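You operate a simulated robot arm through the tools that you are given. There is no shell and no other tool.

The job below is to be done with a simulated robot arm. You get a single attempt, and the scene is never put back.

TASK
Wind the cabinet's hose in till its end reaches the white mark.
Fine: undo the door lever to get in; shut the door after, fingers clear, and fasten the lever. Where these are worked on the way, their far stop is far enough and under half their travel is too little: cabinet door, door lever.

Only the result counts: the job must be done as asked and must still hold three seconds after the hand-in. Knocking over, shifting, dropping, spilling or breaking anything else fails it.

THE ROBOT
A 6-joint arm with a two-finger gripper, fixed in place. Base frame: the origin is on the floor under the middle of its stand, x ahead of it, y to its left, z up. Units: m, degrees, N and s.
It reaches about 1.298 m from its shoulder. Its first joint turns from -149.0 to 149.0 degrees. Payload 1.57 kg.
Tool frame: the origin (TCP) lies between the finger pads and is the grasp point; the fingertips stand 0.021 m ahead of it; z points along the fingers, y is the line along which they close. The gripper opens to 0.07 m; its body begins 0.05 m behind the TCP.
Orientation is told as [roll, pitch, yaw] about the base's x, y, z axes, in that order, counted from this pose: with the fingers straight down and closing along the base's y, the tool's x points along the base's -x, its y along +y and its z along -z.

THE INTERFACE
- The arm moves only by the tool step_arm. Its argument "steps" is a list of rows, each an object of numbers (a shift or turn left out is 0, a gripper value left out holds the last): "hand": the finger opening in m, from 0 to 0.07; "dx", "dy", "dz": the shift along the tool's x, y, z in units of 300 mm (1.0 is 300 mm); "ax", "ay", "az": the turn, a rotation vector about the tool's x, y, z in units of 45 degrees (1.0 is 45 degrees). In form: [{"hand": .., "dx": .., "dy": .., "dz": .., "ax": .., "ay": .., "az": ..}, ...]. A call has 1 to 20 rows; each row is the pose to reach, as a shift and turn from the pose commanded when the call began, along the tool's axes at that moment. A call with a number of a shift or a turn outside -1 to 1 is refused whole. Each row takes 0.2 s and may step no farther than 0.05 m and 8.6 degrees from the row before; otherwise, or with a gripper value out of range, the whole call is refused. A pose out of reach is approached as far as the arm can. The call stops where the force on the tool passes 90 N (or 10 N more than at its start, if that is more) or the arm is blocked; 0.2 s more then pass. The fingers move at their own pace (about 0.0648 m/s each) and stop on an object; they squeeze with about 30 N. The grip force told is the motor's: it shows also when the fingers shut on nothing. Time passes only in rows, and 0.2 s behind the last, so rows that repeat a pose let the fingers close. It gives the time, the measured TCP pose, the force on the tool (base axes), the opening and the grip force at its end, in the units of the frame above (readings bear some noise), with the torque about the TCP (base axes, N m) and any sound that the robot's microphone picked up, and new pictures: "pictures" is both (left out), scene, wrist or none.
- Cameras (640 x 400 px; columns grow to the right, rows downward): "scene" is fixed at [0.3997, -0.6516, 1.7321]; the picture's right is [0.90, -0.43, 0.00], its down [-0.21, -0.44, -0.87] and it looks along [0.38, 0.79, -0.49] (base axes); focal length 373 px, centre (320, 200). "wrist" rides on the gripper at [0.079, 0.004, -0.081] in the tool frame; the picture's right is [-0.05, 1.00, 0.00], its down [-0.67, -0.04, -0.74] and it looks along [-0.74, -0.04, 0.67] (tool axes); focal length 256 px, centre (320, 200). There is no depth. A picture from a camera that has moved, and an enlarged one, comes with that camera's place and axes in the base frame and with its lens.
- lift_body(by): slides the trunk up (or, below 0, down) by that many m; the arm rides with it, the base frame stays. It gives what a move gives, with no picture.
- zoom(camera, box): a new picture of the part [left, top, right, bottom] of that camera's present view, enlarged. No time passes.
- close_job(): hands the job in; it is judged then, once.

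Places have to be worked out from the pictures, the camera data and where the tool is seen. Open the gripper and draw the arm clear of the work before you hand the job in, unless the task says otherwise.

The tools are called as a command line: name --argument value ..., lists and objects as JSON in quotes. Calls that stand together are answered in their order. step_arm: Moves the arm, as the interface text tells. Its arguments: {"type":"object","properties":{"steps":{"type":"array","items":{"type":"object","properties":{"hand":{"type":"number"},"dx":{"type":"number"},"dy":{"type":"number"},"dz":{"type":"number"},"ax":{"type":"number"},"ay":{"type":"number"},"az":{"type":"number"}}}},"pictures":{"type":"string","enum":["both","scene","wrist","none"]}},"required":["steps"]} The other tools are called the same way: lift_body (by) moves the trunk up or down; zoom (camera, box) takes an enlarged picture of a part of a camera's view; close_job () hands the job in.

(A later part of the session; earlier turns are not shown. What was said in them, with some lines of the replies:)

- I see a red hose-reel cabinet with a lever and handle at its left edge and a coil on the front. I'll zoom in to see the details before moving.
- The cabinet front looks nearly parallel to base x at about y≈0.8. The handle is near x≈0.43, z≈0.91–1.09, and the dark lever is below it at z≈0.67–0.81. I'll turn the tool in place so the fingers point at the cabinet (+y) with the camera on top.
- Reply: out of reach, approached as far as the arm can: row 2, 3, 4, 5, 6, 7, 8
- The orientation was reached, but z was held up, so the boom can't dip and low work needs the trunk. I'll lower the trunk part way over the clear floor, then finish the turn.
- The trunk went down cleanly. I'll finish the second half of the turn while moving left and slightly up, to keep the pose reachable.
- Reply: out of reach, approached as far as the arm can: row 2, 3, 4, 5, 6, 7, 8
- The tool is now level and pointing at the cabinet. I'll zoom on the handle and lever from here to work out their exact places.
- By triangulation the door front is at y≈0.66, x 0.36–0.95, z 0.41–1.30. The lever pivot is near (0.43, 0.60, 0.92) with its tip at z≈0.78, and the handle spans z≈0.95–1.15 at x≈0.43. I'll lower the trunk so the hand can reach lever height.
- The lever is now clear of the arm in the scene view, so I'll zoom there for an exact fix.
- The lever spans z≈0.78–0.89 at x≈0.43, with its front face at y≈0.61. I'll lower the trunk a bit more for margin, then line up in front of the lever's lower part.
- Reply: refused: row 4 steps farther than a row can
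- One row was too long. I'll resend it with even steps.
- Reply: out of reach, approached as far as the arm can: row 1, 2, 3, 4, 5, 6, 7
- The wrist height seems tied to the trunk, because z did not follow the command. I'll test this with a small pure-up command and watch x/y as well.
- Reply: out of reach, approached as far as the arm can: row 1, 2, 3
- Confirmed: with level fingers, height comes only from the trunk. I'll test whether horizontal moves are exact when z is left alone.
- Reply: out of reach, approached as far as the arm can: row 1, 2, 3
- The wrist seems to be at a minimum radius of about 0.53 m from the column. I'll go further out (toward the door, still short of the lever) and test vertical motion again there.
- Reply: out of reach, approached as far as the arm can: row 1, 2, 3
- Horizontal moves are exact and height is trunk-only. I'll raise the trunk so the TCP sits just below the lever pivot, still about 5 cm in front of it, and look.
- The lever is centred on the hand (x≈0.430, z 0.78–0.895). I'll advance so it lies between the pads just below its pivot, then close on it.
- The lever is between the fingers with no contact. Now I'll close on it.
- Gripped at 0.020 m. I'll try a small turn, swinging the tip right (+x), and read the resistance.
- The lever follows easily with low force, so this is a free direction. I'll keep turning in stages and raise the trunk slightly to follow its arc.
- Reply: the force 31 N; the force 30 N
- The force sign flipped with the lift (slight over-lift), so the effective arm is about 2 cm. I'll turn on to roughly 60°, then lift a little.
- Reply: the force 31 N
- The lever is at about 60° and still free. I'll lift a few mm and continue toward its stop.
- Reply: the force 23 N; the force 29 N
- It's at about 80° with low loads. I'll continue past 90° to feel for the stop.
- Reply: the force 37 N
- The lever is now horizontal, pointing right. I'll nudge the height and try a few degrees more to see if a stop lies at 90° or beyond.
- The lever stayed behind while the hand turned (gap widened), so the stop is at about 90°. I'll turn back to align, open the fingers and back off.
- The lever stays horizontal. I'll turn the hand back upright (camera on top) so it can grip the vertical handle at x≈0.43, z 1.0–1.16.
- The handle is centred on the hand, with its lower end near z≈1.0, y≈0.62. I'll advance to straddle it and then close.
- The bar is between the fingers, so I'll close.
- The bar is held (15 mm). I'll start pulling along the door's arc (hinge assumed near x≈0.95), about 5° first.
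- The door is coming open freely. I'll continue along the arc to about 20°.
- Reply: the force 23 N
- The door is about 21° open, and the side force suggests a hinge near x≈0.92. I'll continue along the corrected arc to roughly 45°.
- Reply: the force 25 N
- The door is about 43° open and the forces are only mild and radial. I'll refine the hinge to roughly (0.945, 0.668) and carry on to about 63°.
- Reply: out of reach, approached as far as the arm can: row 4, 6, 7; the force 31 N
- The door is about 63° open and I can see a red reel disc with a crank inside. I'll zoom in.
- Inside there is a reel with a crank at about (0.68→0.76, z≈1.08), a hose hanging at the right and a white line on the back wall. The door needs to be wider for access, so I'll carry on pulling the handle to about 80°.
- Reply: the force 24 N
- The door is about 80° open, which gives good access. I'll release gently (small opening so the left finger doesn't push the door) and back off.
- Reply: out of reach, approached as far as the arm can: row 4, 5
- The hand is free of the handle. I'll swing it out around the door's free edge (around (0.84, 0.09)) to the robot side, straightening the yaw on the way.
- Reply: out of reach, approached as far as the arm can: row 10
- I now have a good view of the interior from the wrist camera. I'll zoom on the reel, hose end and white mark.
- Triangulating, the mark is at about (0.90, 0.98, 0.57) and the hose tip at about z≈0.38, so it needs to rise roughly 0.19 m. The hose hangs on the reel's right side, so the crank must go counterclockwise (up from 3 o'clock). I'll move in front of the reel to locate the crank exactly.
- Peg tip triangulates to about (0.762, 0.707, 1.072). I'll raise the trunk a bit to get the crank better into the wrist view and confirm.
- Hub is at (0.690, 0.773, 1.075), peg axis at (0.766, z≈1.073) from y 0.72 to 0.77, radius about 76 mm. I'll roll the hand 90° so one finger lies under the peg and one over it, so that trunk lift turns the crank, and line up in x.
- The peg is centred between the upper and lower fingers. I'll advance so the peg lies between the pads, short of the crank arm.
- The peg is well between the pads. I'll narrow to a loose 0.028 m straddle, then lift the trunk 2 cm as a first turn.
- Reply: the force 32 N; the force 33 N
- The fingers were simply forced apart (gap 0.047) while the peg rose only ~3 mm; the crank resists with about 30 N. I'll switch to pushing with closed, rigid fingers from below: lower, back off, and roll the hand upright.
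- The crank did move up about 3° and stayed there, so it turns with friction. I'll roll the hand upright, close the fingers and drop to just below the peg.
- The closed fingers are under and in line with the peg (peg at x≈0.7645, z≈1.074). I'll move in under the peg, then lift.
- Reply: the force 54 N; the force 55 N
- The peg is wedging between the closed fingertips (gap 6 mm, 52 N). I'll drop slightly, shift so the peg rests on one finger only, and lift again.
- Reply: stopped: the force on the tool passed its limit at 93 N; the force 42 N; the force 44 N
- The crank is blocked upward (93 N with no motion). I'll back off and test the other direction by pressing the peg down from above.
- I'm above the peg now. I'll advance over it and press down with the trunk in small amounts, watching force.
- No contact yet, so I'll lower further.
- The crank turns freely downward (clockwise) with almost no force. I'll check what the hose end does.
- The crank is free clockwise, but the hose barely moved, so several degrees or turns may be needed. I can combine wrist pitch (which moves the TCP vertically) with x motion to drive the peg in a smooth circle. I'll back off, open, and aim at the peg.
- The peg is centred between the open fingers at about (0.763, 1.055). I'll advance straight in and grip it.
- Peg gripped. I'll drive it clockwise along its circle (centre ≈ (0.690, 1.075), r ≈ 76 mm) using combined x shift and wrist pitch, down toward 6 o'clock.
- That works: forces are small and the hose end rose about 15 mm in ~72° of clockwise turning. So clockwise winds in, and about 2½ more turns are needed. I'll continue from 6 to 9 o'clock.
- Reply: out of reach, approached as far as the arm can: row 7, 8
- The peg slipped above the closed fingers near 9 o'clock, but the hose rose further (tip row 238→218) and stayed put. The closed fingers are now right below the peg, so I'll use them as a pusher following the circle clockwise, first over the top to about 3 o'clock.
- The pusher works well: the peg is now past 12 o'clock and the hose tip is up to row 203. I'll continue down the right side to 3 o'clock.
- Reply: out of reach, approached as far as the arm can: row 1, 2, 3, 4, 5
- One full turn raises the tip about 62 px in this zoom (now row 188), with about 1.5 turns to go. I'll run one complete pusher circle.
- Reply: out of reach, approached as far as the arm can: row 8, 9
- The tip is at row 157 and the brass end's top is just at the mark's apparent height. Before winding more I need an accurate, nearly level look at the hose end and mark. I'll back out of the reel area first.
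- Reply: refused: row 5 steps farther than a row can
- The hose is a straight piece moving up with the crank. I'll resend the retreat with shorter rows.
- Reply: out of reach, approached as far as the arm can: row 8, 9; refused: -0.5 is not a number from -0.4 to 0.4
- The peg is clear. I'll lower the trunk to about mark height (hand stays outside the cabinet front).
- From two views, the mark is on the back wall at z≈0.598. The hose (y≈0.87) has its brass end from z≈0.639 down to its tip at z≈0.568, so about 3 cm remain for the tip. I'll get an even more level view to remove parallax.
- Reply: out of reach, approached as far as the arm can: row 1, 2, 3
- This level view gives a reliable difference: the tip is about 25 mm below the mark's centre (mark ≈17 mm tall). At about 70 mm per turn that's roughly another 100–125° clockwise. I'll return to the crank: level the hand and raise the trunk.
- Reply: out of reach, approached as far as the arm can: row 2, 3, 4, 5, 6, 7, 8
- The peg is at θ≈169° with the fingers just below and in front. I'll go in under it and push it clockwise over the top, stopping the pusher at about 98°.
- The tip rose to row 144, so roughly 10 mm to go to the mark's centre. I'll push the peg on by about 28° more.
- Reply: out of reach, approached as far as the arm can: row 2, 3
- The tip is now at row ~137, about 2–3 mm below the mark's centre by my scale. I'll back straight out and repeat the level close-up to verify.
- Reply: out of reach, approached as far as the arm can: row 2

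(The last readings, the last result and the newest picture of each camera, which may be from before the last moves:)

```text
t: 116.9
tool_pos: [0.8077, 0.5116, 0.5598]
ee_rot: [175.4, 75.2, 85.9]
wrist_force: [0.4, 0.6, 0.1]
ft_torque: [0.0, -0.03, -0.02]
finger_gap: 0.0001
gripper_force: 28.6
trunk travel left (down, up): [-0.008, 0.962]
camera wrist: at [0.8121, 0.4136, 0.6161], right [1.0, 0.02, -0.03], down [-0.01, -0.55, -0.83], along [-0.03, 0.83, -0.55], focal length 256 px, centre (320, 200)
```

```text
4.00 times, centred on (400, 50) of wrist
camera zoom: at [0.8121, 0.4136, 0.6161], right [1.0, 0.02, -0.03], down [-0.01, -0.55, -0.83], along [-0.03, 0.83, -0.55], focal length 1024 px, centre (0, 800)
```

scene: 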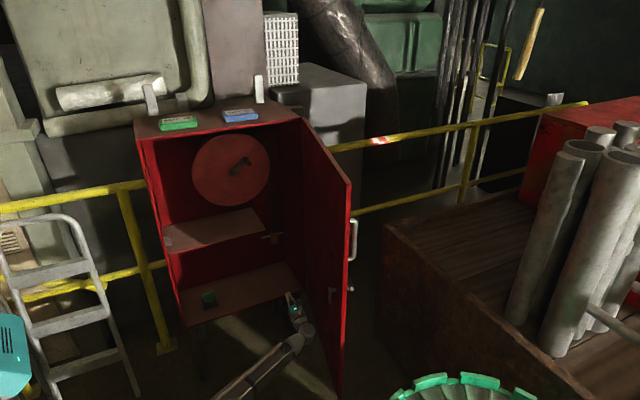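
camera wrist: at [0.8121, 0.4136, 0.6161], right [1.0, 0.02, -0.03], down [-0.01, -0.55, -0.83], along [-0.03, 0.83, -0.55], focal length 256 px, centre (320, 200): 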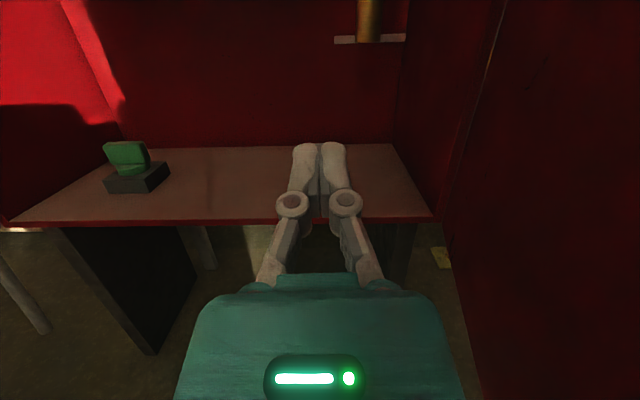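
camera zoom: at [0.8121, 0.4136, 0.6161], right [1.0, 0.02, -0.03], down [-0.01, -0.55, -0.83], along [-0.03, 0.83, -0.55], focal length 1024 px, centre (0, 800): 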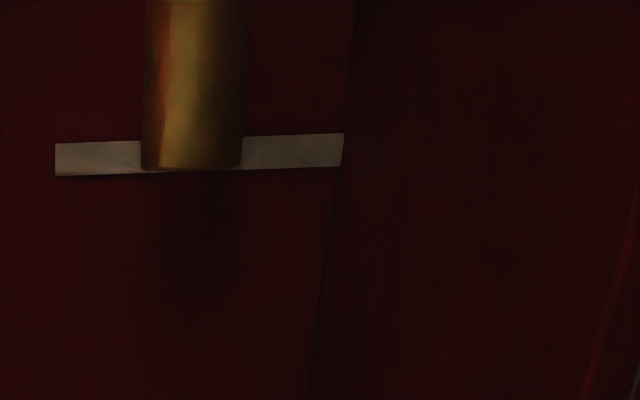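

The tip's lower edge now sits within the mark's band (about 3 mm below its centre after parallax correction), and it has held for 8 s. Next is the door: level the hand and raise to z≈1.23, above the handle and clear of the drum, so I can go round and push the door shut.

step_arm --steps '[{"ay": -0.11, "dx": -0.054, "dz": -0.003}, {"ay": -0.22, "dx": -0.107, "dz": -0.01}, {"ay": -0.33, "dx": -0.159, "dz": -0.02}]' --pictures "none"

lift_body --by 0.4

lift_body --by 0.32

step_arm --steps '[{"dz": -0.14, "dy": -0.05}, {"dz": -0.28, "dy": -0.1}, {"dz": -0.42, "dy": -0.15}, {"dz": -0.56, "dy": -0.2}, {"dz": -0.7, "dy": -0.25}, {"dz": -0.84, "dy": -0.3}, {"dz": -0.98, "dy": -0.33}]' --pictures "both"

zoom --camera "scene" --box '[240, 220, 310, 290]'

```text
t: 117.7
tool_pos: [0.8089, 0.5184, 0.5128]
ee_rot: [82.7, 88.9, -6.9]
wrist_force: [-0.5, 0.0, 0.2]
ft_torque: [-0.02, 0.02, 0.02]
finger_gap: 0.0
gripper_force: 28.1
trunk travel left (down, up): [-0.008, 0.962]
```

```text
t: 121.5
tool_pos: [0.8092, 0.5189, 0.9121]
ee_rot: [86.5, 88.8, -3.2]
wrist_force: [-0.5, -0.7, 0.1]
ft_torque: [0.02, 0.02, -0.01]
finger_gap: 0.0003
gripper_force: 28.9
trunk travel left (down, up): [-0.408, 0.562]
```

```text
t: 124.7
tool_pos: [0.8098, 0.5185, 1.2323]
ee_rot: [86.5, 88.8, -3.0]
wrist_force: [-0.3, 0.8, 0.1]
ft_torque: [0.01, 0.01, 0.02]
finger_gap: 0.0
gripper_force: 28.4
trunk travel left (down, up): [-0.728, 0.242]
```

```text
t: 126.3
tool_pos: [0.71, 0.2206, 1.2319]
ee_rot: [82.8, 88.8, -6.8]
wrist_force: [-1.3, 0.9, -0.3]
ft_torque: [0.01, 0.02, 0.01]
finger_gap: 0.0
gripper_force: 28.2
out of reach, approached as far as the arm can: row 6, 7
trunk travel left (down, up): [-0.728, 0.242]
camera wrist: at [0.7136, 0.1409, 1.3118], right [1.0, 0.01, -0.03], down [-0.02, -0.75, -0.66], along [-0.03, 0.67, -0.75], focal length 256 px, centre (320, 200)
```

scene: 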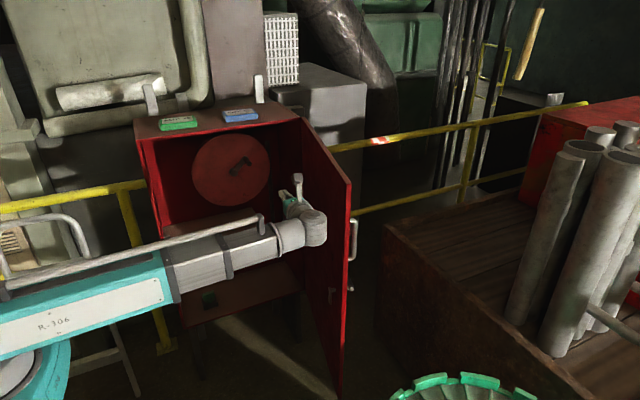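
wrist: 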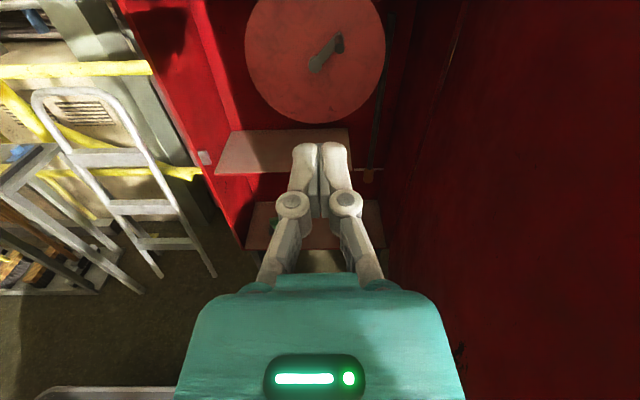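

```text
5.71 times, centred on (275, 255) of scene
camera zoom: at [0.3997, -0.6516, 1.7321], right [0.9, -0.43, 0.0], down [-0.21, -0.44, -0.87], along [0.38, 0.79, -0.49], focal length 2133 px, centre (577, -114)
```

zoom: 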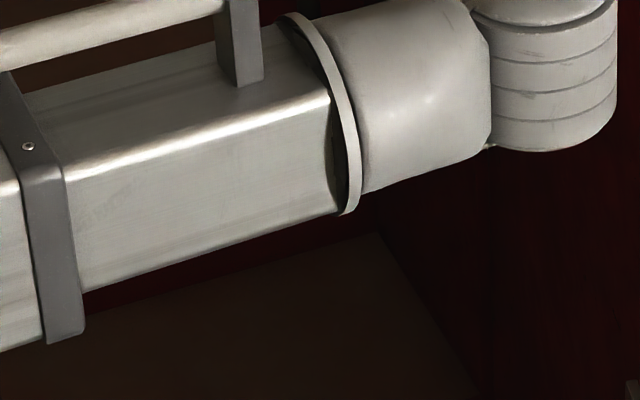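

The crank and hose hold steady. I'll swing back to the front of the door edge with a slight outward yaw.

step_arm --steps '[{"dz": -0.15, "dy": -0.017, "ax": -0.045}, {"dz": -0.3, "dy": -0.033, "ax": -0.09}, {"dz": -0.45, "dy": -0.05, "ax": -0.134}, {"dz": -0.6, "dy": -0.067, "ax": -0.178}, {"dz": -0.75, "dy": -0.083, "ax": -0.223}, {"dz": -0.9, "dy": -0.1, "ax": -0.267}]' --pictures "none"

step_arm --steps '[{"dy": 0.14, "dz": 0.03}, {"dy": 0.28, "dz": 0.06}, {"dy": 0.42, "dz": 0.09}, {"dy": 0.56, "dz": 0.119}, {"dy": 0.7, "dz": 0.149}, {"dy": 0.84, "dz": 0.179, "ax": 0.08}, {"dy": 0.93, "dz": 0.198, "ax": 0.16}]' --pictures "both"

```text
t: 127.7
tool_pos: [0.6828, -0.0482, 1.2335]
ee_rot: [99.9, 88.9, -1.7]
wrist_force: [0.0, 0.0, 0.4]
ft_torque: [0.0, -0.02, 0.0]
finger_gap: 0.0001
gripper_force: 28.3
trunk travel left (down, up): [-0.728, 0.242]
```

```text
t: 129.3
tool_pos: [0.9698, -0.0437, 1.2316]
ee_rot: [99.1, 88.8, 4.7]
wrist_force: [0.3, 0.7, 0.2]
ft_torque: [0.02, -0.02, 0.01]
finger_gap: 0.0
gripper_force: 28.6
out of reach, approached as far as the arm can: row 4, 5, 6, 7
trunk travel left (down, up): [-0.728, 0.242]
camera wrist: at [0.9671, -0.1244, 1.3119], right [1.0, -0.08, -0.03], down [-0.08, -0.74, -0.67], along [0.03, 0.67, -0.74], focal length 256 px, centre (320, 200)
```

scene: 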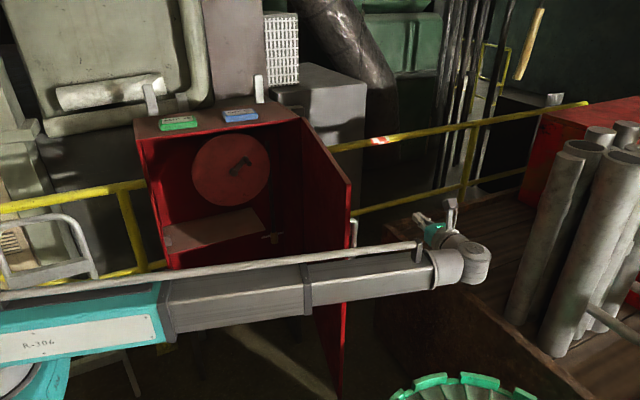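
wrist: 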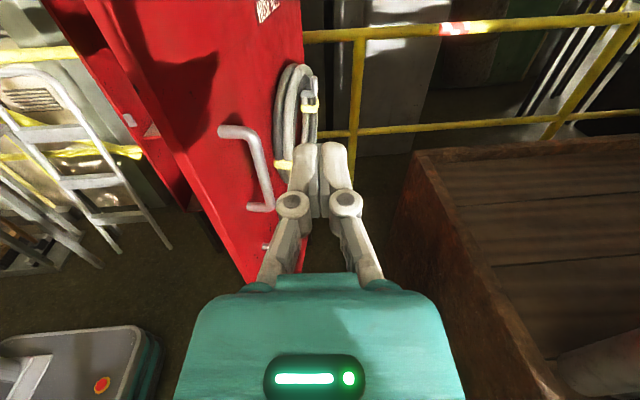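

The hand is on the outer side of the door, above the handle level. I'll move in alongside the outer face.

step_arm --steps '[{"dy": -0.02, "dz": 0.135, "ax": 0.027}, {"dy": -0.045, "dz": 0.27, "ax": 0.054}, {"dy": -0.07, "dz": 0.405, "ax": 0.08}, {"dy": -0.095, "dz": 0.54, "ax": 0.107}]' --pictures "wrist"

```text
t: 130.3
tool_pos: [0.9537, 0.1204, 1.2324]
ee_rot: [83.3, 88.8, -6.3]
wrist_force: [0.6, 0.0, 0.0]
ft_torque: [0.03, -0.01, 0.0]
finger_gap: 0.0
gripper_force: 28.0
trunk travel left (down, up): [-0.728, 0.242]
camera wrist: at [0.957, 0.0403, 1.3117], right [1.0, 0.01, -0.03], down [-0.02, -0.75, -0.67], along [-0.03, 0.67, -0.75], focal length 256 px, centre (320, 200)
```

wrist: 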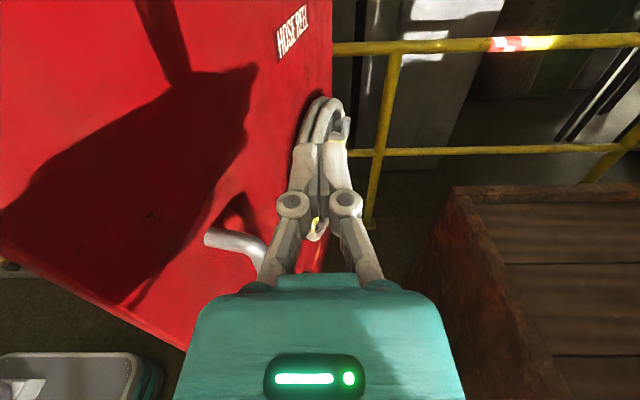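

Alongside the outer face now, I'll push the door closed along its arc with the closed fingers, first to about 60°.

step_arm --steps '[{"dy": -0.0957, "dz": 0.002}, {"dy": -0.179, "dz": 0.005}, {"dy": -0.2623, "dz": 0.015}, {"dy": -0.3457, "dz": 0.032}, {"dy": -0.429, "dz": 0.049}, {"dy": -0.5123, "dz": 0.069}, {"dy": -0.579, "dz": 0.085}, {"dy": -0.6557, "dz": 0.112}, {"dy": -0.729, "dz": 0.142}, {"dy": -0.8023, "dz": 0.172}, {"dy": -0.8657, "dz": 0.205}, {"dy": -0.9257, "dz": 0.252}]' --pictures "both"

```text
t: 132.9
tool_pos: [0.6742, 0.1935, 1.2321]
ee_rot: [80.8, 88.8, -8.8]
wrist_force: [0.6, 0.4, 0.0]
ft_torque: [-0.01, -0.03, -0.04]
finger_gap: 0.0002
gripper_force: 28.9
out of reach, approached as far as the arm can: row 7, 8, 9, 10, 11, 12
trunk travel left (down, up): [-0.728, 0.242]
camera wrist: at [0.6771, 0.1139, 1.3118], right [1.0, 0.01, -0.03], down [-0.02, -0.75, -0.66], along [-0.03, 0.66, -0.75], focal length 256 px, centre (320, 200)
```

scene: 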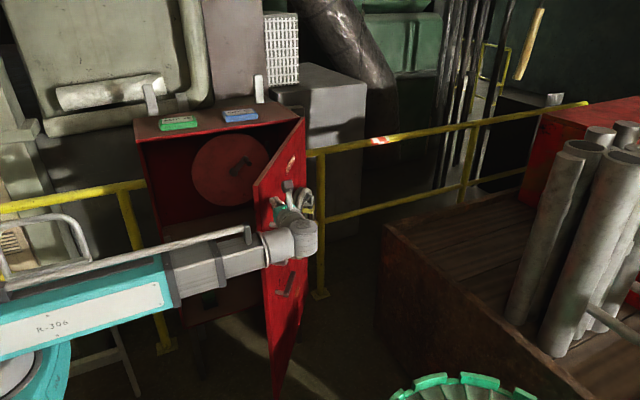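
wrist: 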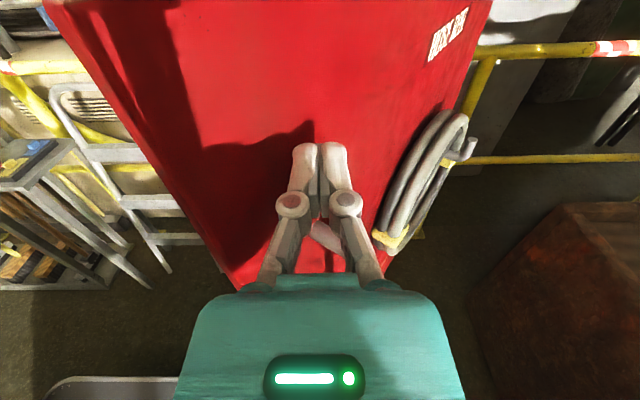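

The door is following (about 52° now) with no force. Continuing along the arc.

step_arm --steps '[{"dy": -0.0473, "dz": 0.0617}, {"dy": -0.0973, "dz": 0.1183}, {"dy": -0.1473, "dz": 0.175}, {"dy": -0.194, "dz": 0.235}, {"dy": -0.2407, "dz": 0.2983}, {"dy": -0.284, "dz": 0.355}, {"dy": -0.3287, "dz": 0.4167}, {"dy": -0.3773, "dz": 0.475}, {"dy": -0.4273, "dz": 0.535}, {"dy": -0.4707, "dz": 0.5917}, {"dy": -0.5107, "dz": 0.6483}, {"dy": -0.5473, "dz": 0.7117}, {"dy": -0.5857, "dz": 0.7783}, {"dy": -0.619, "dz": 0.8417}]' --pictures "both"

```text
t: 135.9
tool_pos: [0.4877, 0.4438, 1.2324]
ee_rot: [82.6, 88.8, -7.1]
wrist_force: [0.1, -0.3, -1.0]
ft_torque: [0.0, -0.01, 0.04]
finger_gap: 0.0
gripper_force: 28.6
out of reach, approached as far as the arm can: row 7, 10, 12, 13, 14
trunk travel left (down, up): [-0.728, 0.242]
camera wrist: at [0.4903, 0.3638, 1.3118], right [1.0, 0.01, -0.03], down [-0.02, -0.75, -0.66], along [-0.03, 0.67, -0.75], focal length 256 px, centre (320, 200)
```

scene: 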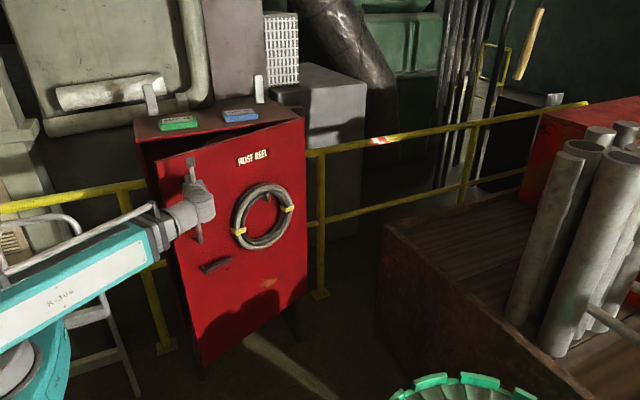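
wrist: 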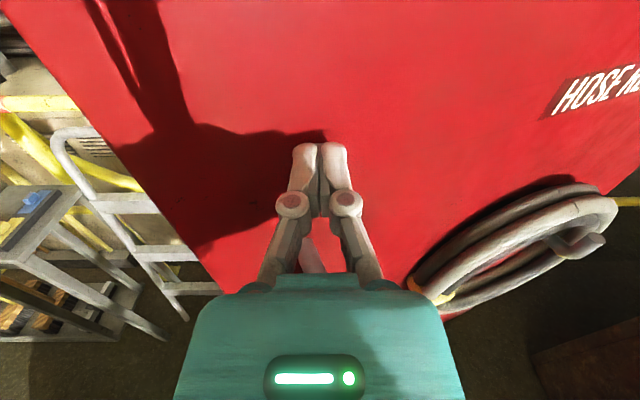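

The door is about 20° from closed. I'll push it gently home.

step_arm --steps '[{"dy": -0.029, "dz": 0.074}, {"dy": -0.0557, "dz": 0.144}, {"dy": -0.0807, "dz": 0.2173}, {"dy": -0.1023, "dz": 0.2873}, {"dy": -0.119, "dz": 0.3587}, {"dy": -0.1357, "dz": 0.4373}, {"dy": -0.149, "dz": 0.5107}, {"dy": -0.1557, "dz": 0.5707}, {"dy": -0.159, "dz": 0.6273}, {"dy": -0.159, "dz": 0.65}, {"dy": -0.159, "dz": 0.665}]' --pictures "both"

```text
t: 138.3
tool_pos: [0.439, 0.6415, 1.2327]
ee_rot: [84.9, 88.8, -4.9]
wrist_force: [-2.1, -13.8, -5.5]
ft_torque: [-0.1, 0.02, -0.01]
finger_gap: 0.006
gripper_force: 28.7
trunk travel left (down, up): [-0.728, 0.242]
camera wrist: at [0.4418, 0.5617, 1.3121], right [1.0, 0.01, -0.03], down [-0.02, -0.75, -0.67], along [-0.03, 0.67, -0.75], focal length 256 px, centre (320, 200)
```

scene: 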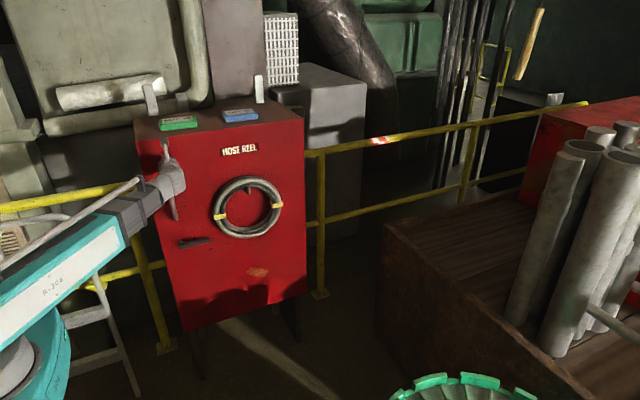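
wrist: 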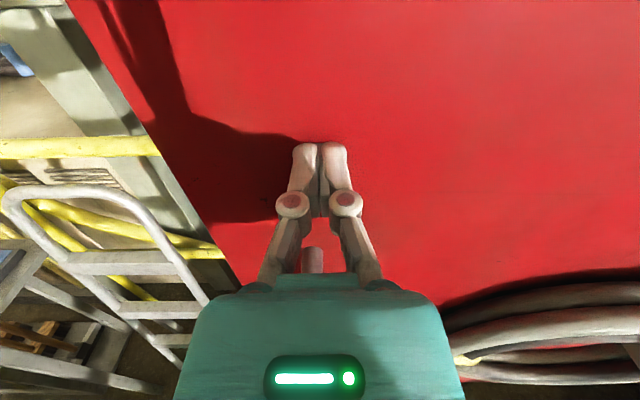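

The door looks shut with about 14 N contact. I'll press a few mm more to confirm it's fully home.

step_arm --steps '[{"dz": 0.012}, {"dz": 0.02}, {"dz": 0.02}]' --pictures "none"

zoom --camera "scene" --box '[130, 90, 320, 210]'

```text
t: 139.1
tool_pos: [0.4384, 0.6428, 1.2335]
ee_rot: [90.8, 88.8, 1.3]
wrist_force: [-5.0, -64.1, -33.3]
ft_torque: [-0.82, 0.0, 0.01]
finger_gap: 0.0062
gripper_force: 28.8
trunk travel left (down, up): [-0.728, 0.242]
```

```text
3.33 times, centred on (225, 150) of scene
camera zoom: at [0.3997, -0.6516, 1.7321], right [0.9, -0.43, 0.0], down [-0.21, -0.44, -0.87], along [0.38, 0.79, -0.49], focal length 1244 px, centre (637, 367)
```

zoom: 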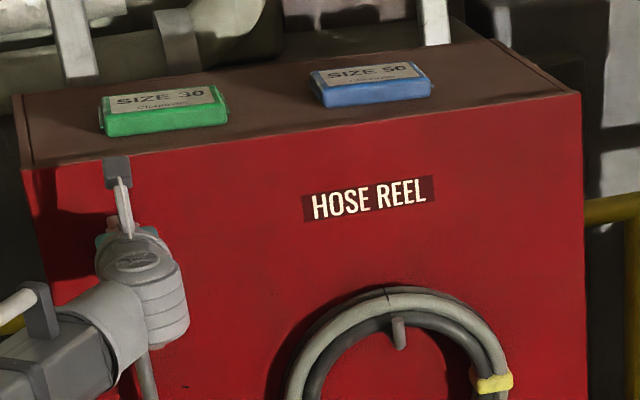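

64 N with no further motion means the door is fully shut. I'll back off, roll the hand 90° as before (camera left), and lower to lever height.

step_arm --steps '[{"dz": -0.1}, {"dz": -0.22}, {"dz": -0.36, "dy": 0.02}, {"dz": -0.375, "dy": 0.045}]' --pictures "none"

step_arm --steps '[{"az": -0.17}, {"az": -0.34}, {"az": -0.51}, {"az": -0.68}, {"az": -0.84}, {"az": -1.0}]' --pictures "none"

step_arm --steps '[{"az": -0.17}, {"az": -0.34}, {"az": -0.51}, {"az": -0.68}, {"az": -0.84}, {"az": -1.0, "hand": 0.05}]' --pictures "none"

lift_body --by -0.352

step_arm --steps '[{"hand": 0.05}]' --pictures "both"

```text
t: 140.1
tool_pos: [0.4544, 0.5377, 1.232]
ee_rot: [85.6, 88.8, -4.2]
wrist_force: [-0.3, -0.1, -0.4]
ft_torque: [0.02, -0.01, -0.03]
finger_gap: 0.0
gripper_force: 28.6
out of reach, approached as far as the arm can: row 1
trunk travel left (down, up): [-0.728, 0.242]
```

```text
t: 141.5
tool_pos: [0.4524, 0.5366, 1.2328]
ee_rot: [89.8, 43.7, 0.3]
wrist_force: [0.2, 1.2, 0.0]
ft_torque: [0.02, 0.03, 0.01]
finger_gap: 0.0
gripper_force: 28.5
trunk travel left (down, up): [-0.728, 0.242]
```

```text
t: 142.9
tool_pos: [0.4543, 0.5373, 1.2312]
ee_rot: [89.9, -1.2, 0.4]
wrist_force: [0.3, 0.2, 0.1]
ft_torque: [-0.02, 0.01, 0.0]
finger_gap: 0.0419
gripper_force: 0.0
trunk travel left (down, up): [-0.728, 0.242]
```

```text
t: 146.3
tool_pos: [0.4532, 0.5364, 0.8804]
ee_rot: [89.8, -1.2, 0.4]
wrist_force: [0.4, -0.2, -0.4]
ft_torque: [0.0, 0.0, -0.02]
finger_gap: 0.0501
gripper_force: 0.0
trunk travel left (down, up): [-0.376, 0.594]
```

```text
t: 146.7
tool_pos: [0.4535, 0.537, 0.8815]
ee_rot: [90.0, -1.2, 0.3]
wrist_force: [0.0, 0.2, 0.3]
ft_torque: [-0.02, 0.0, 0.03]
finger_gap: 0.0501
gripper_force: 0.1
trunk travel left (down, up): [-0.376, 0.594]
camera wrist: at [0.3745, 0.456, 0.883], right [0.03, 0.0, 1.0], down [0.67, -0.74, -0.02], along [0.74, 0.67, -0.03], focal length 256 px, centre (320, 200)
```

scene: 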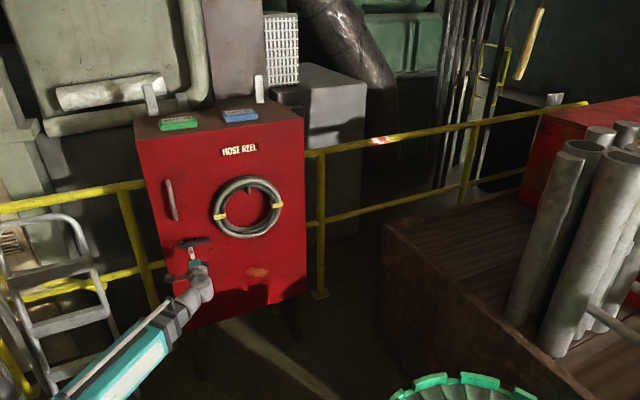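
wrist: 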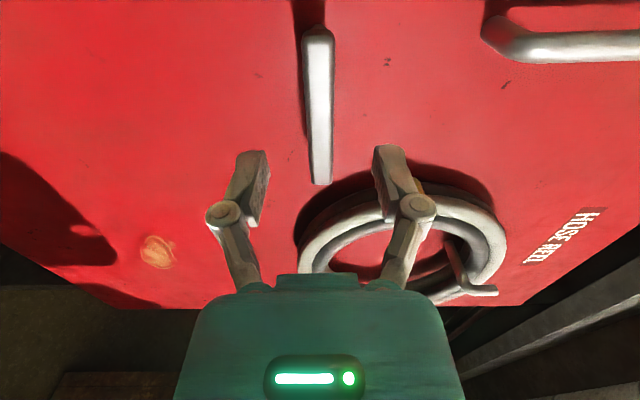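

The scene looks as before, with the door shut and the lever horizontal between the fingers. I'll advance and grip it at the same spot as before.

step_arm --steps '[{"dz": 0.085}, {"dz": 0.17}, {"dz": 0.253}, {"dz": 0.253, "hand": 0.0}, {"dz": 0.253, "hand": 0.0}, {"dz": 0.253, "hand": 0.0}]' --pictures "wrist"

```text
t: 148.1
tool_pos: [0.4538, 0.6129, 0.8799]
ee_rot: [89.9, -1.2, 0.3]
wrist_force: [0.5, -1.4, -3.3]
ft_torque: [-0.08, 0.37, -0.29]
finger_gap: 0.0201
gripper_force: 32.2
trunk travel left (down, up): [-0.376, 0.594]
camera wrist: at [0.3759, 0.5318, 0.8829], right [0.03, 0.0, 1.0], down [0.67, -0.74, -0.02], along [0.74, 0.67, -0.03], focal length 256 px, centre (320, 200)
```

wrist: 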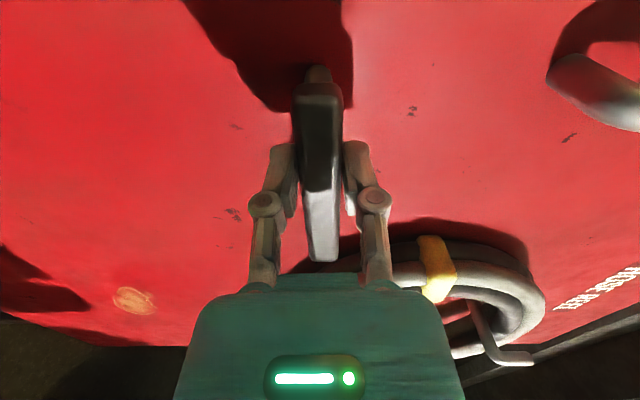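

Gripped (0.020). I'll turn the lever back in the reverse direction in stages, lowering the trunk slightly to follow.

step_arm --steps '[{"az": 0.11}, {"az": 0.25}]' --pictures "none"

lift_body --by -0.006

step_arm --steps '[{"az": 0.15, "dx": 0.002}, {"az": 0.3, "dx": 0.005, "dy": -0.001}, {"az": 0.42, "dx": 0.008, "dy": -0.002}]' --pictures "none"

lift_body --by -0.006

```text
t: 148.7
tool_pos: [0.4551, 0.6136, 0.8781]
ee_rot: [89.6, 10.0, 0.1]
wrist_force: [4.2, -11.6, -31.2]
ft_torque: [-0.68, -0.73, 0.09]
finger_gap: 0.0209
gripper_force: 32.6
trunk travel left (down, up): [-0.376, 0.594]
```

```text
t: 149.2
tool_pos: [0.4542, 0.6123, 0.8754]
ee_rot: [90.0, 10.3, 0.4]
wrist_force: [7.8, 1.8, 11.7]
ft_torque: [0.32, 0.33, 0.25]
finger_gap: 0.0199
gripper_force: 31.7
trunk travel left (down, up): [-0.37, 0.6]
```

```text
t: 150.0
tool_pos: [0.4526, 0.613, 0.8702]
ee_rot: [89.4, 29.0, 0.1]
wrist_force: [0.7, -7.9, -41.4]
ft_torque: [-0.54, -0.85, 0.09]
finger_gap: 0.0216
gripper_force: 32.1
trunk travel left (down, up): [-0.37, 0.6]
```

```text
t: 150.6
tool_pos: [0.4512, 0.6128, 0.8695]
ee_rot: [90.0, 29.1, 0.5]
wrist_force: [-2.6, 2.1, -1.7]
ft_torque: [0.39, 0.0, 0.7]
finger_gap: 0.0199
gripper_force: 32.2
trunk travel left (down, up): [-0.364, 0.606]
```

Following nicely. Continuing the lever from about 30° toward vertical.

step_arm --steps '[{"az": 0.14, "dx": 0.0047, "dy": -0.0028}, {"az": 0.28, "dx": 0.0094, "dy": -0.0055}, {"az": 0.42, "dx": 0.0141, "dy": -0.0083}, {"az": 0.556, "dx": 0.0188, "dy": -0.011}]' --pictures "none"

lift_body --by -0.006

step_arm --steps '[{"az": 0.14, "dx": 0.0042, "dy": -0.006}, {"az": 0.28, "dx": 0.0084, "dy": -0.012}, {"az": 0.42, "dx": 0.0126, "dy": -0.018}, {"az": 0.556, "dx": 0.0168, "dy": -0.024}]' --pictures "wrist"

```text
t: 151.6
tool_pos: [0.4461, 0.6125, 0.8652]
ee_rot: [89.1, 53.9, -0.3]
wrist_force: [-6.3, -7.1, -42.9]
ft_torque: [-0.77, -0.76, 0.2]
finger_gap: 0.0222
gripper_force: 32.0
trunk travel left (down, up): [-0.364, 0.606]
```

```text
t: 152.1
tool_pos: [0.443, 0.612, 0.8634]
ee_rot: [90.0, 54.2, 0.5]
wrist_force: [-12.9, -0.2, 0.1]
ft_torque: [0.54, -0.18, 0.69]
finger_gap: 0.0198
gripper_force: 32.0
trunk travel left (down, up): [-0.358, 0.612]
```

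```text
t: 153.1
tool_pos: [0.435, 0.6118, 0.8613]
ee_rot: [88.0, 78.9, -1.5]
wrist_force: [-21.0, -1.7, -30.9]
ft_torque: [-0.6, -0.53, 0.35]
finger_gap: 0.0198
gripper_force: 32.4
trunk travel left (down, up): [-0.358, 0.612]
camera wrist: at [0.4242, 0.5325, 0.9397], right [0.99, 0.01, 0.14], down [0.1, -0.75, -0.66], along [0.1, 0.66, -0.74], focal length 256 px, centre (320, 200)
```

wrist: 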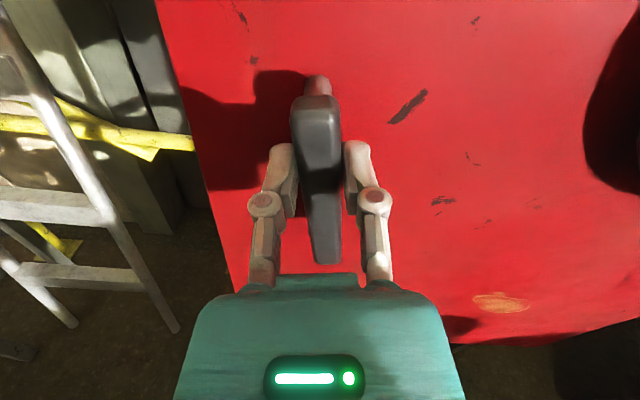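

About 80° back. I'll lower 3 mm and turn the last ~12° to the stop, slightly beyond vertical to be sure.

lift_body --by -0.003

step_arm --steps '[{"az": 0.12, "dx": 0.002, "dy": -0.009}, {"az": 0.25, "dx": 0.003, "dy": -0.017}, {"az": 0.32, "dx": 0.003, "dy": -0.017}, {"az": 0.32, "dx": 0.003, "dy": -0.017}]' --pictures "wrist"

```text
t: 153.7
tool_pos: [0.4344, 0.61, 0.8603]
ee_rot: [89.8, 79.1, 0.2]
wrist_force: [-17.7, -0.7, -1.4]
ft_torque: [0.17, -0.35, 0.32]
finger_gap: 0.0201
gripper_force: 31.9
trunk travel left (down, up): [-0.355, 0.615]
```

```text
t: 154.7
tool_pos: [0.4299, 0.6119, 0.8593]
ee_rot: [-86.8, 86.6, -176.4]
wrist_force: [-8.7, -0.6, 4.5]
ft_torque: [-0.11, -0.58, 0.1]
finger_gap: 0.0204
gripper_force: 31.9
trunk travel left (down, up): [-0.355, 0.615]
camera wrist: at [0.4397, 0.5311, 0.9389], right [0.99, 0.01, -0.11], down [-0.07, -0.75, -0.66], along [-0.09, 0.66, -0.74], focal length 256 px, centre (320, 200)
```

wrist: 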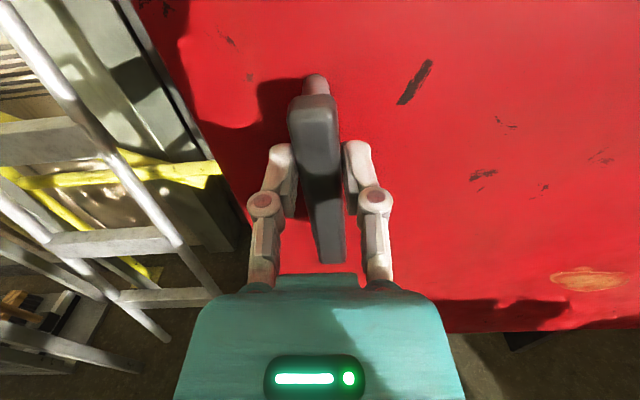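

The lever lags the hand slightly past vertical, so it's at its stop. I'll release and back off to inspect.

step_arm --steps '[{"az": -0.06}, {"az": -0.06, "hand": 0.06}, {"az": -0.06, "hand": 0.06}, {"az": -0.06, "hand": 0.06, "dz": -0.12}, {"az": -0.06, "hand": 0.07, "dz": -0.26}, {"az": -0.06, "hand": 0.07, "dz": -0.38}]' --pictures "both"

zoom --camera "scene" --box '[150, 165, 250, 285]'

zoom --camera "wrist" --box '[220, 0, 420, 200]'

```text
t: 156.1
tool_pos: [0.4323, 0.4973, 0.8598]
ee_rot: [-90.0, 89.3, -179.8]
wrist_force: [-0.1, 0.4, -0.1]
ft_torque: [0.02, 0.03, -0.05]
finger_gap: 0.0701
gripper_force: 0.0
trunk travel left (down, up): [-0.355, 0.615]
camera wrist: at [0.4379, 0.4167, 0.9389], right [1.0, 0.01, -0.07], down [-0.04, -0.75, -0.67], along [-0.05, 0.67, -0.74], focal length 256 px, centre (320, 200)
```

scene: 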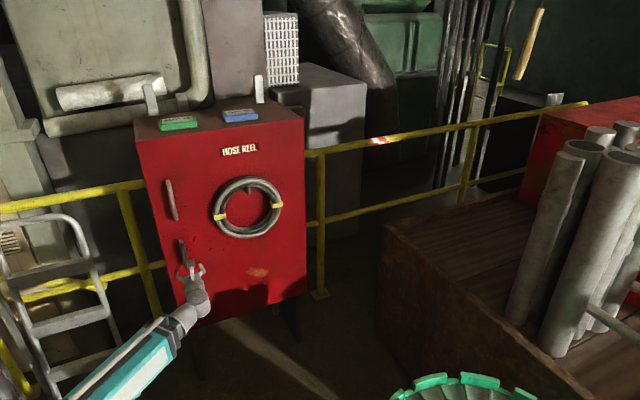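
wrist: 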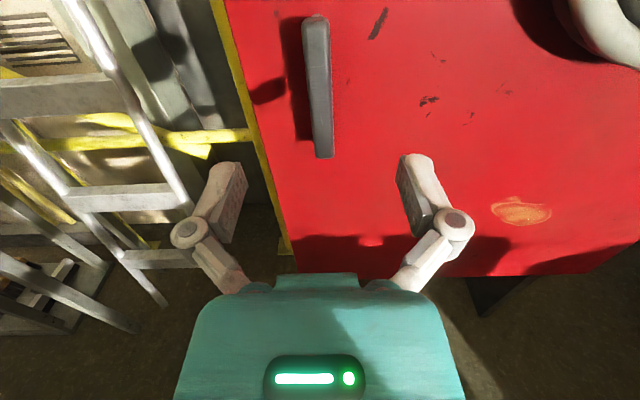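

```text
3.33 times, centred on (200, 225) of scene
camera zoom: at [0.3997, -0.6516, 1.7321], right [0.9, -0.43, 0.0], down [-0.21, -0.44, -0.87], along [0.38, 0.79, -0.49], focal length 1244 px, centre (720, 117)
```

zoom: 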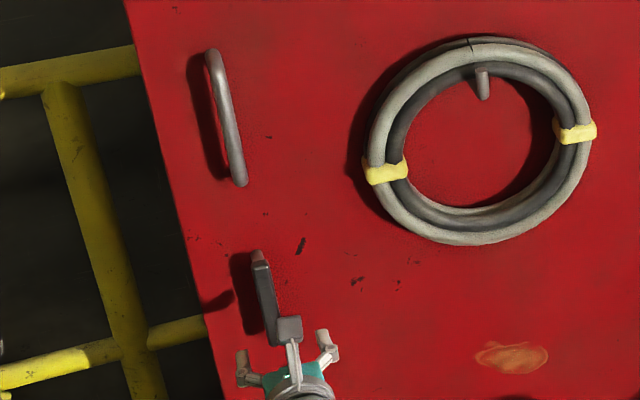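

```text
2.00 times, centred on (320, 100) of wrist
camera zoom: at [0.4379, 0.4167, 0.9389], right [1.0, 0.01, -0.07], down [-0.04, -0.75, -0.67], along [-0.05, 0.67, -0.74], focal length 512 px, centre (320, 400)
```

zoom: 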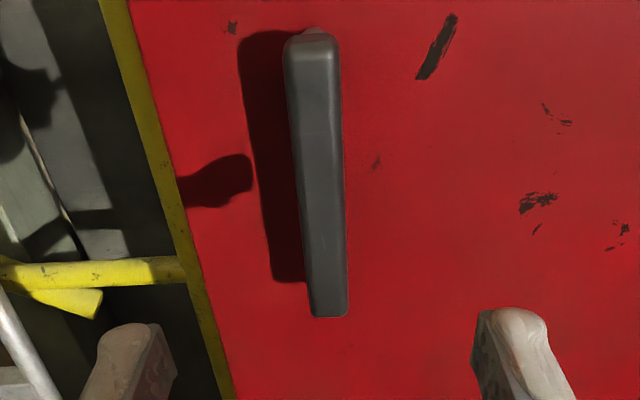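

The lever is vertical as at the start and the door is flush. I'll draw the open hand clear of the cabinet.

step_arm --steps '[{"dy": 0.08, "dz": -0.06}, {"dy": 0.16, "dz": -0.15}, {"dy": 0.24, "dz": -0.26}, {"dy": 0.34, "dz": -0.37}, {"dy": 0.44, "dz": -0.48}, {"dy": 0.55, "dz": -0.58}, {"dy": 0.6, "dz": -0.68}]' --pictures "both"

zoom --camera "scene" --box '[120, 90, 330, 340]'

zoom --camera "wrist" --box '[160, 0, 360, 200]'

```text
t: 157.7
tool_pos: [0.614, 0.2941, 0.8584]
ee_rot: [-66.5, 89.2, -156.3]
wrist_force: [-0.5, 0.2, 0.2]
ft_torque: [-0.01, 0.0, 0.0]
finger_gap: 0.0701
gripper_force: 0.0
trunk travel left (down, up): [-0.355, 0.615]
camera wrist: at [0.6199, 0.2134, 0.9384], right [1.0, 0.01, -0.07], down [-0.04, -0.75, -0.66], along [-0.05, 0.66, -0.75], focal length 256 px, centre (320, 200)
```

scene: 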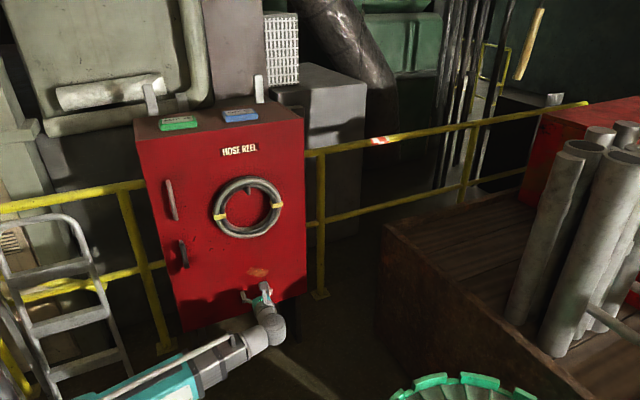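
wrist: 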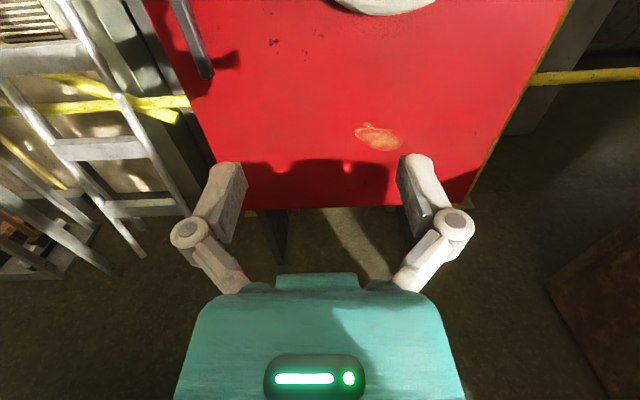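

```text
1.60 times, centred on (225, 215) of scene
camera zoom: at [0.3997, -0.6516, 1.7321], right [0.9, -0.43, 0.0], down [-0.21, -0.44, -0.87], along [0.38, 0.79, -0.49], focal length 597 px, centre (472, 176)
```

zoom: 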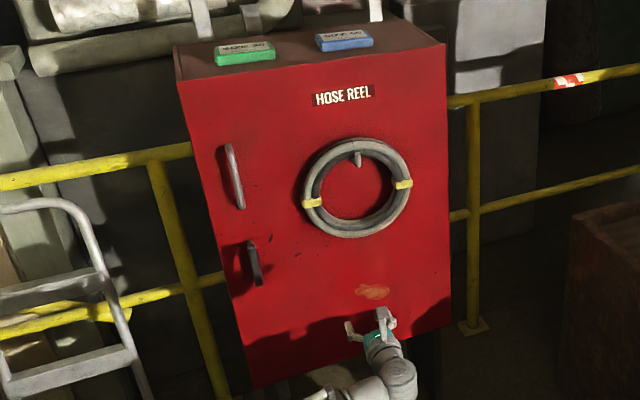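

```text
2.00 times, centred on (260, 100) of wrist
camera zoom: at [0.6199, 0.2134, 0.9384], right [1.0, 0.01, -0.07], down [-0.04, -0.75, -0.66], along [-0.05, 0.66, -0.75], focal length 512 px, centre (440, 400)
```

zoom: 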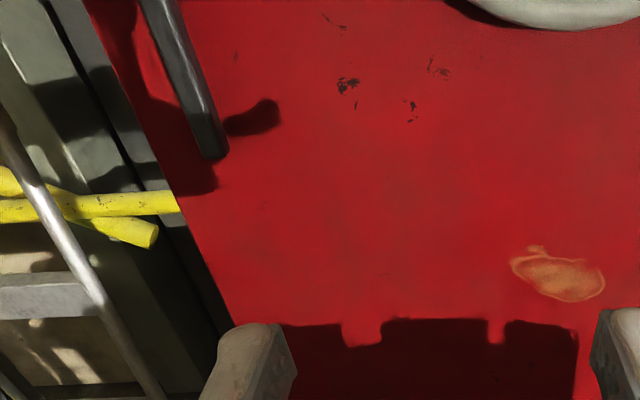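

The door is shut, the lever is vertical and fastened, and the hose tip was last seen within the white mark. The arm is clear with the gripper open and nothing else has moved, so I'm handing the job in.

close_job

```text
The job is handed in.
```

The hose is wound in to the white mark, the cabinet door is shut and its lever is fastened. I've handed the job in, but no verdict came back.

- **Hose:** I took "end" to mean the lower tip of the brass fitting. A near-level close-up showed it within the mark's height, about 3 mm below the mark's centre. That view was from before the door was shut, so the hose end has not been seen since.
- **Crank:** It only turned clockwise, and that winds the hose in. My first attempts turned it the wrong way. One reached 93 N against its stop and the call cut out there. It moved freely the other way afterwards, and I saw no damage.
- **Door and lever:** The door was opened to about 80° and is now pressed fully home. It took 64 N without moving further. The lever was turned to its stop to open, then back to its stop at vertical.
- **Everything else:** In the last pictures nothing else had been moved or knocked over. The gripper is open and the arm is clear of the cabinet.
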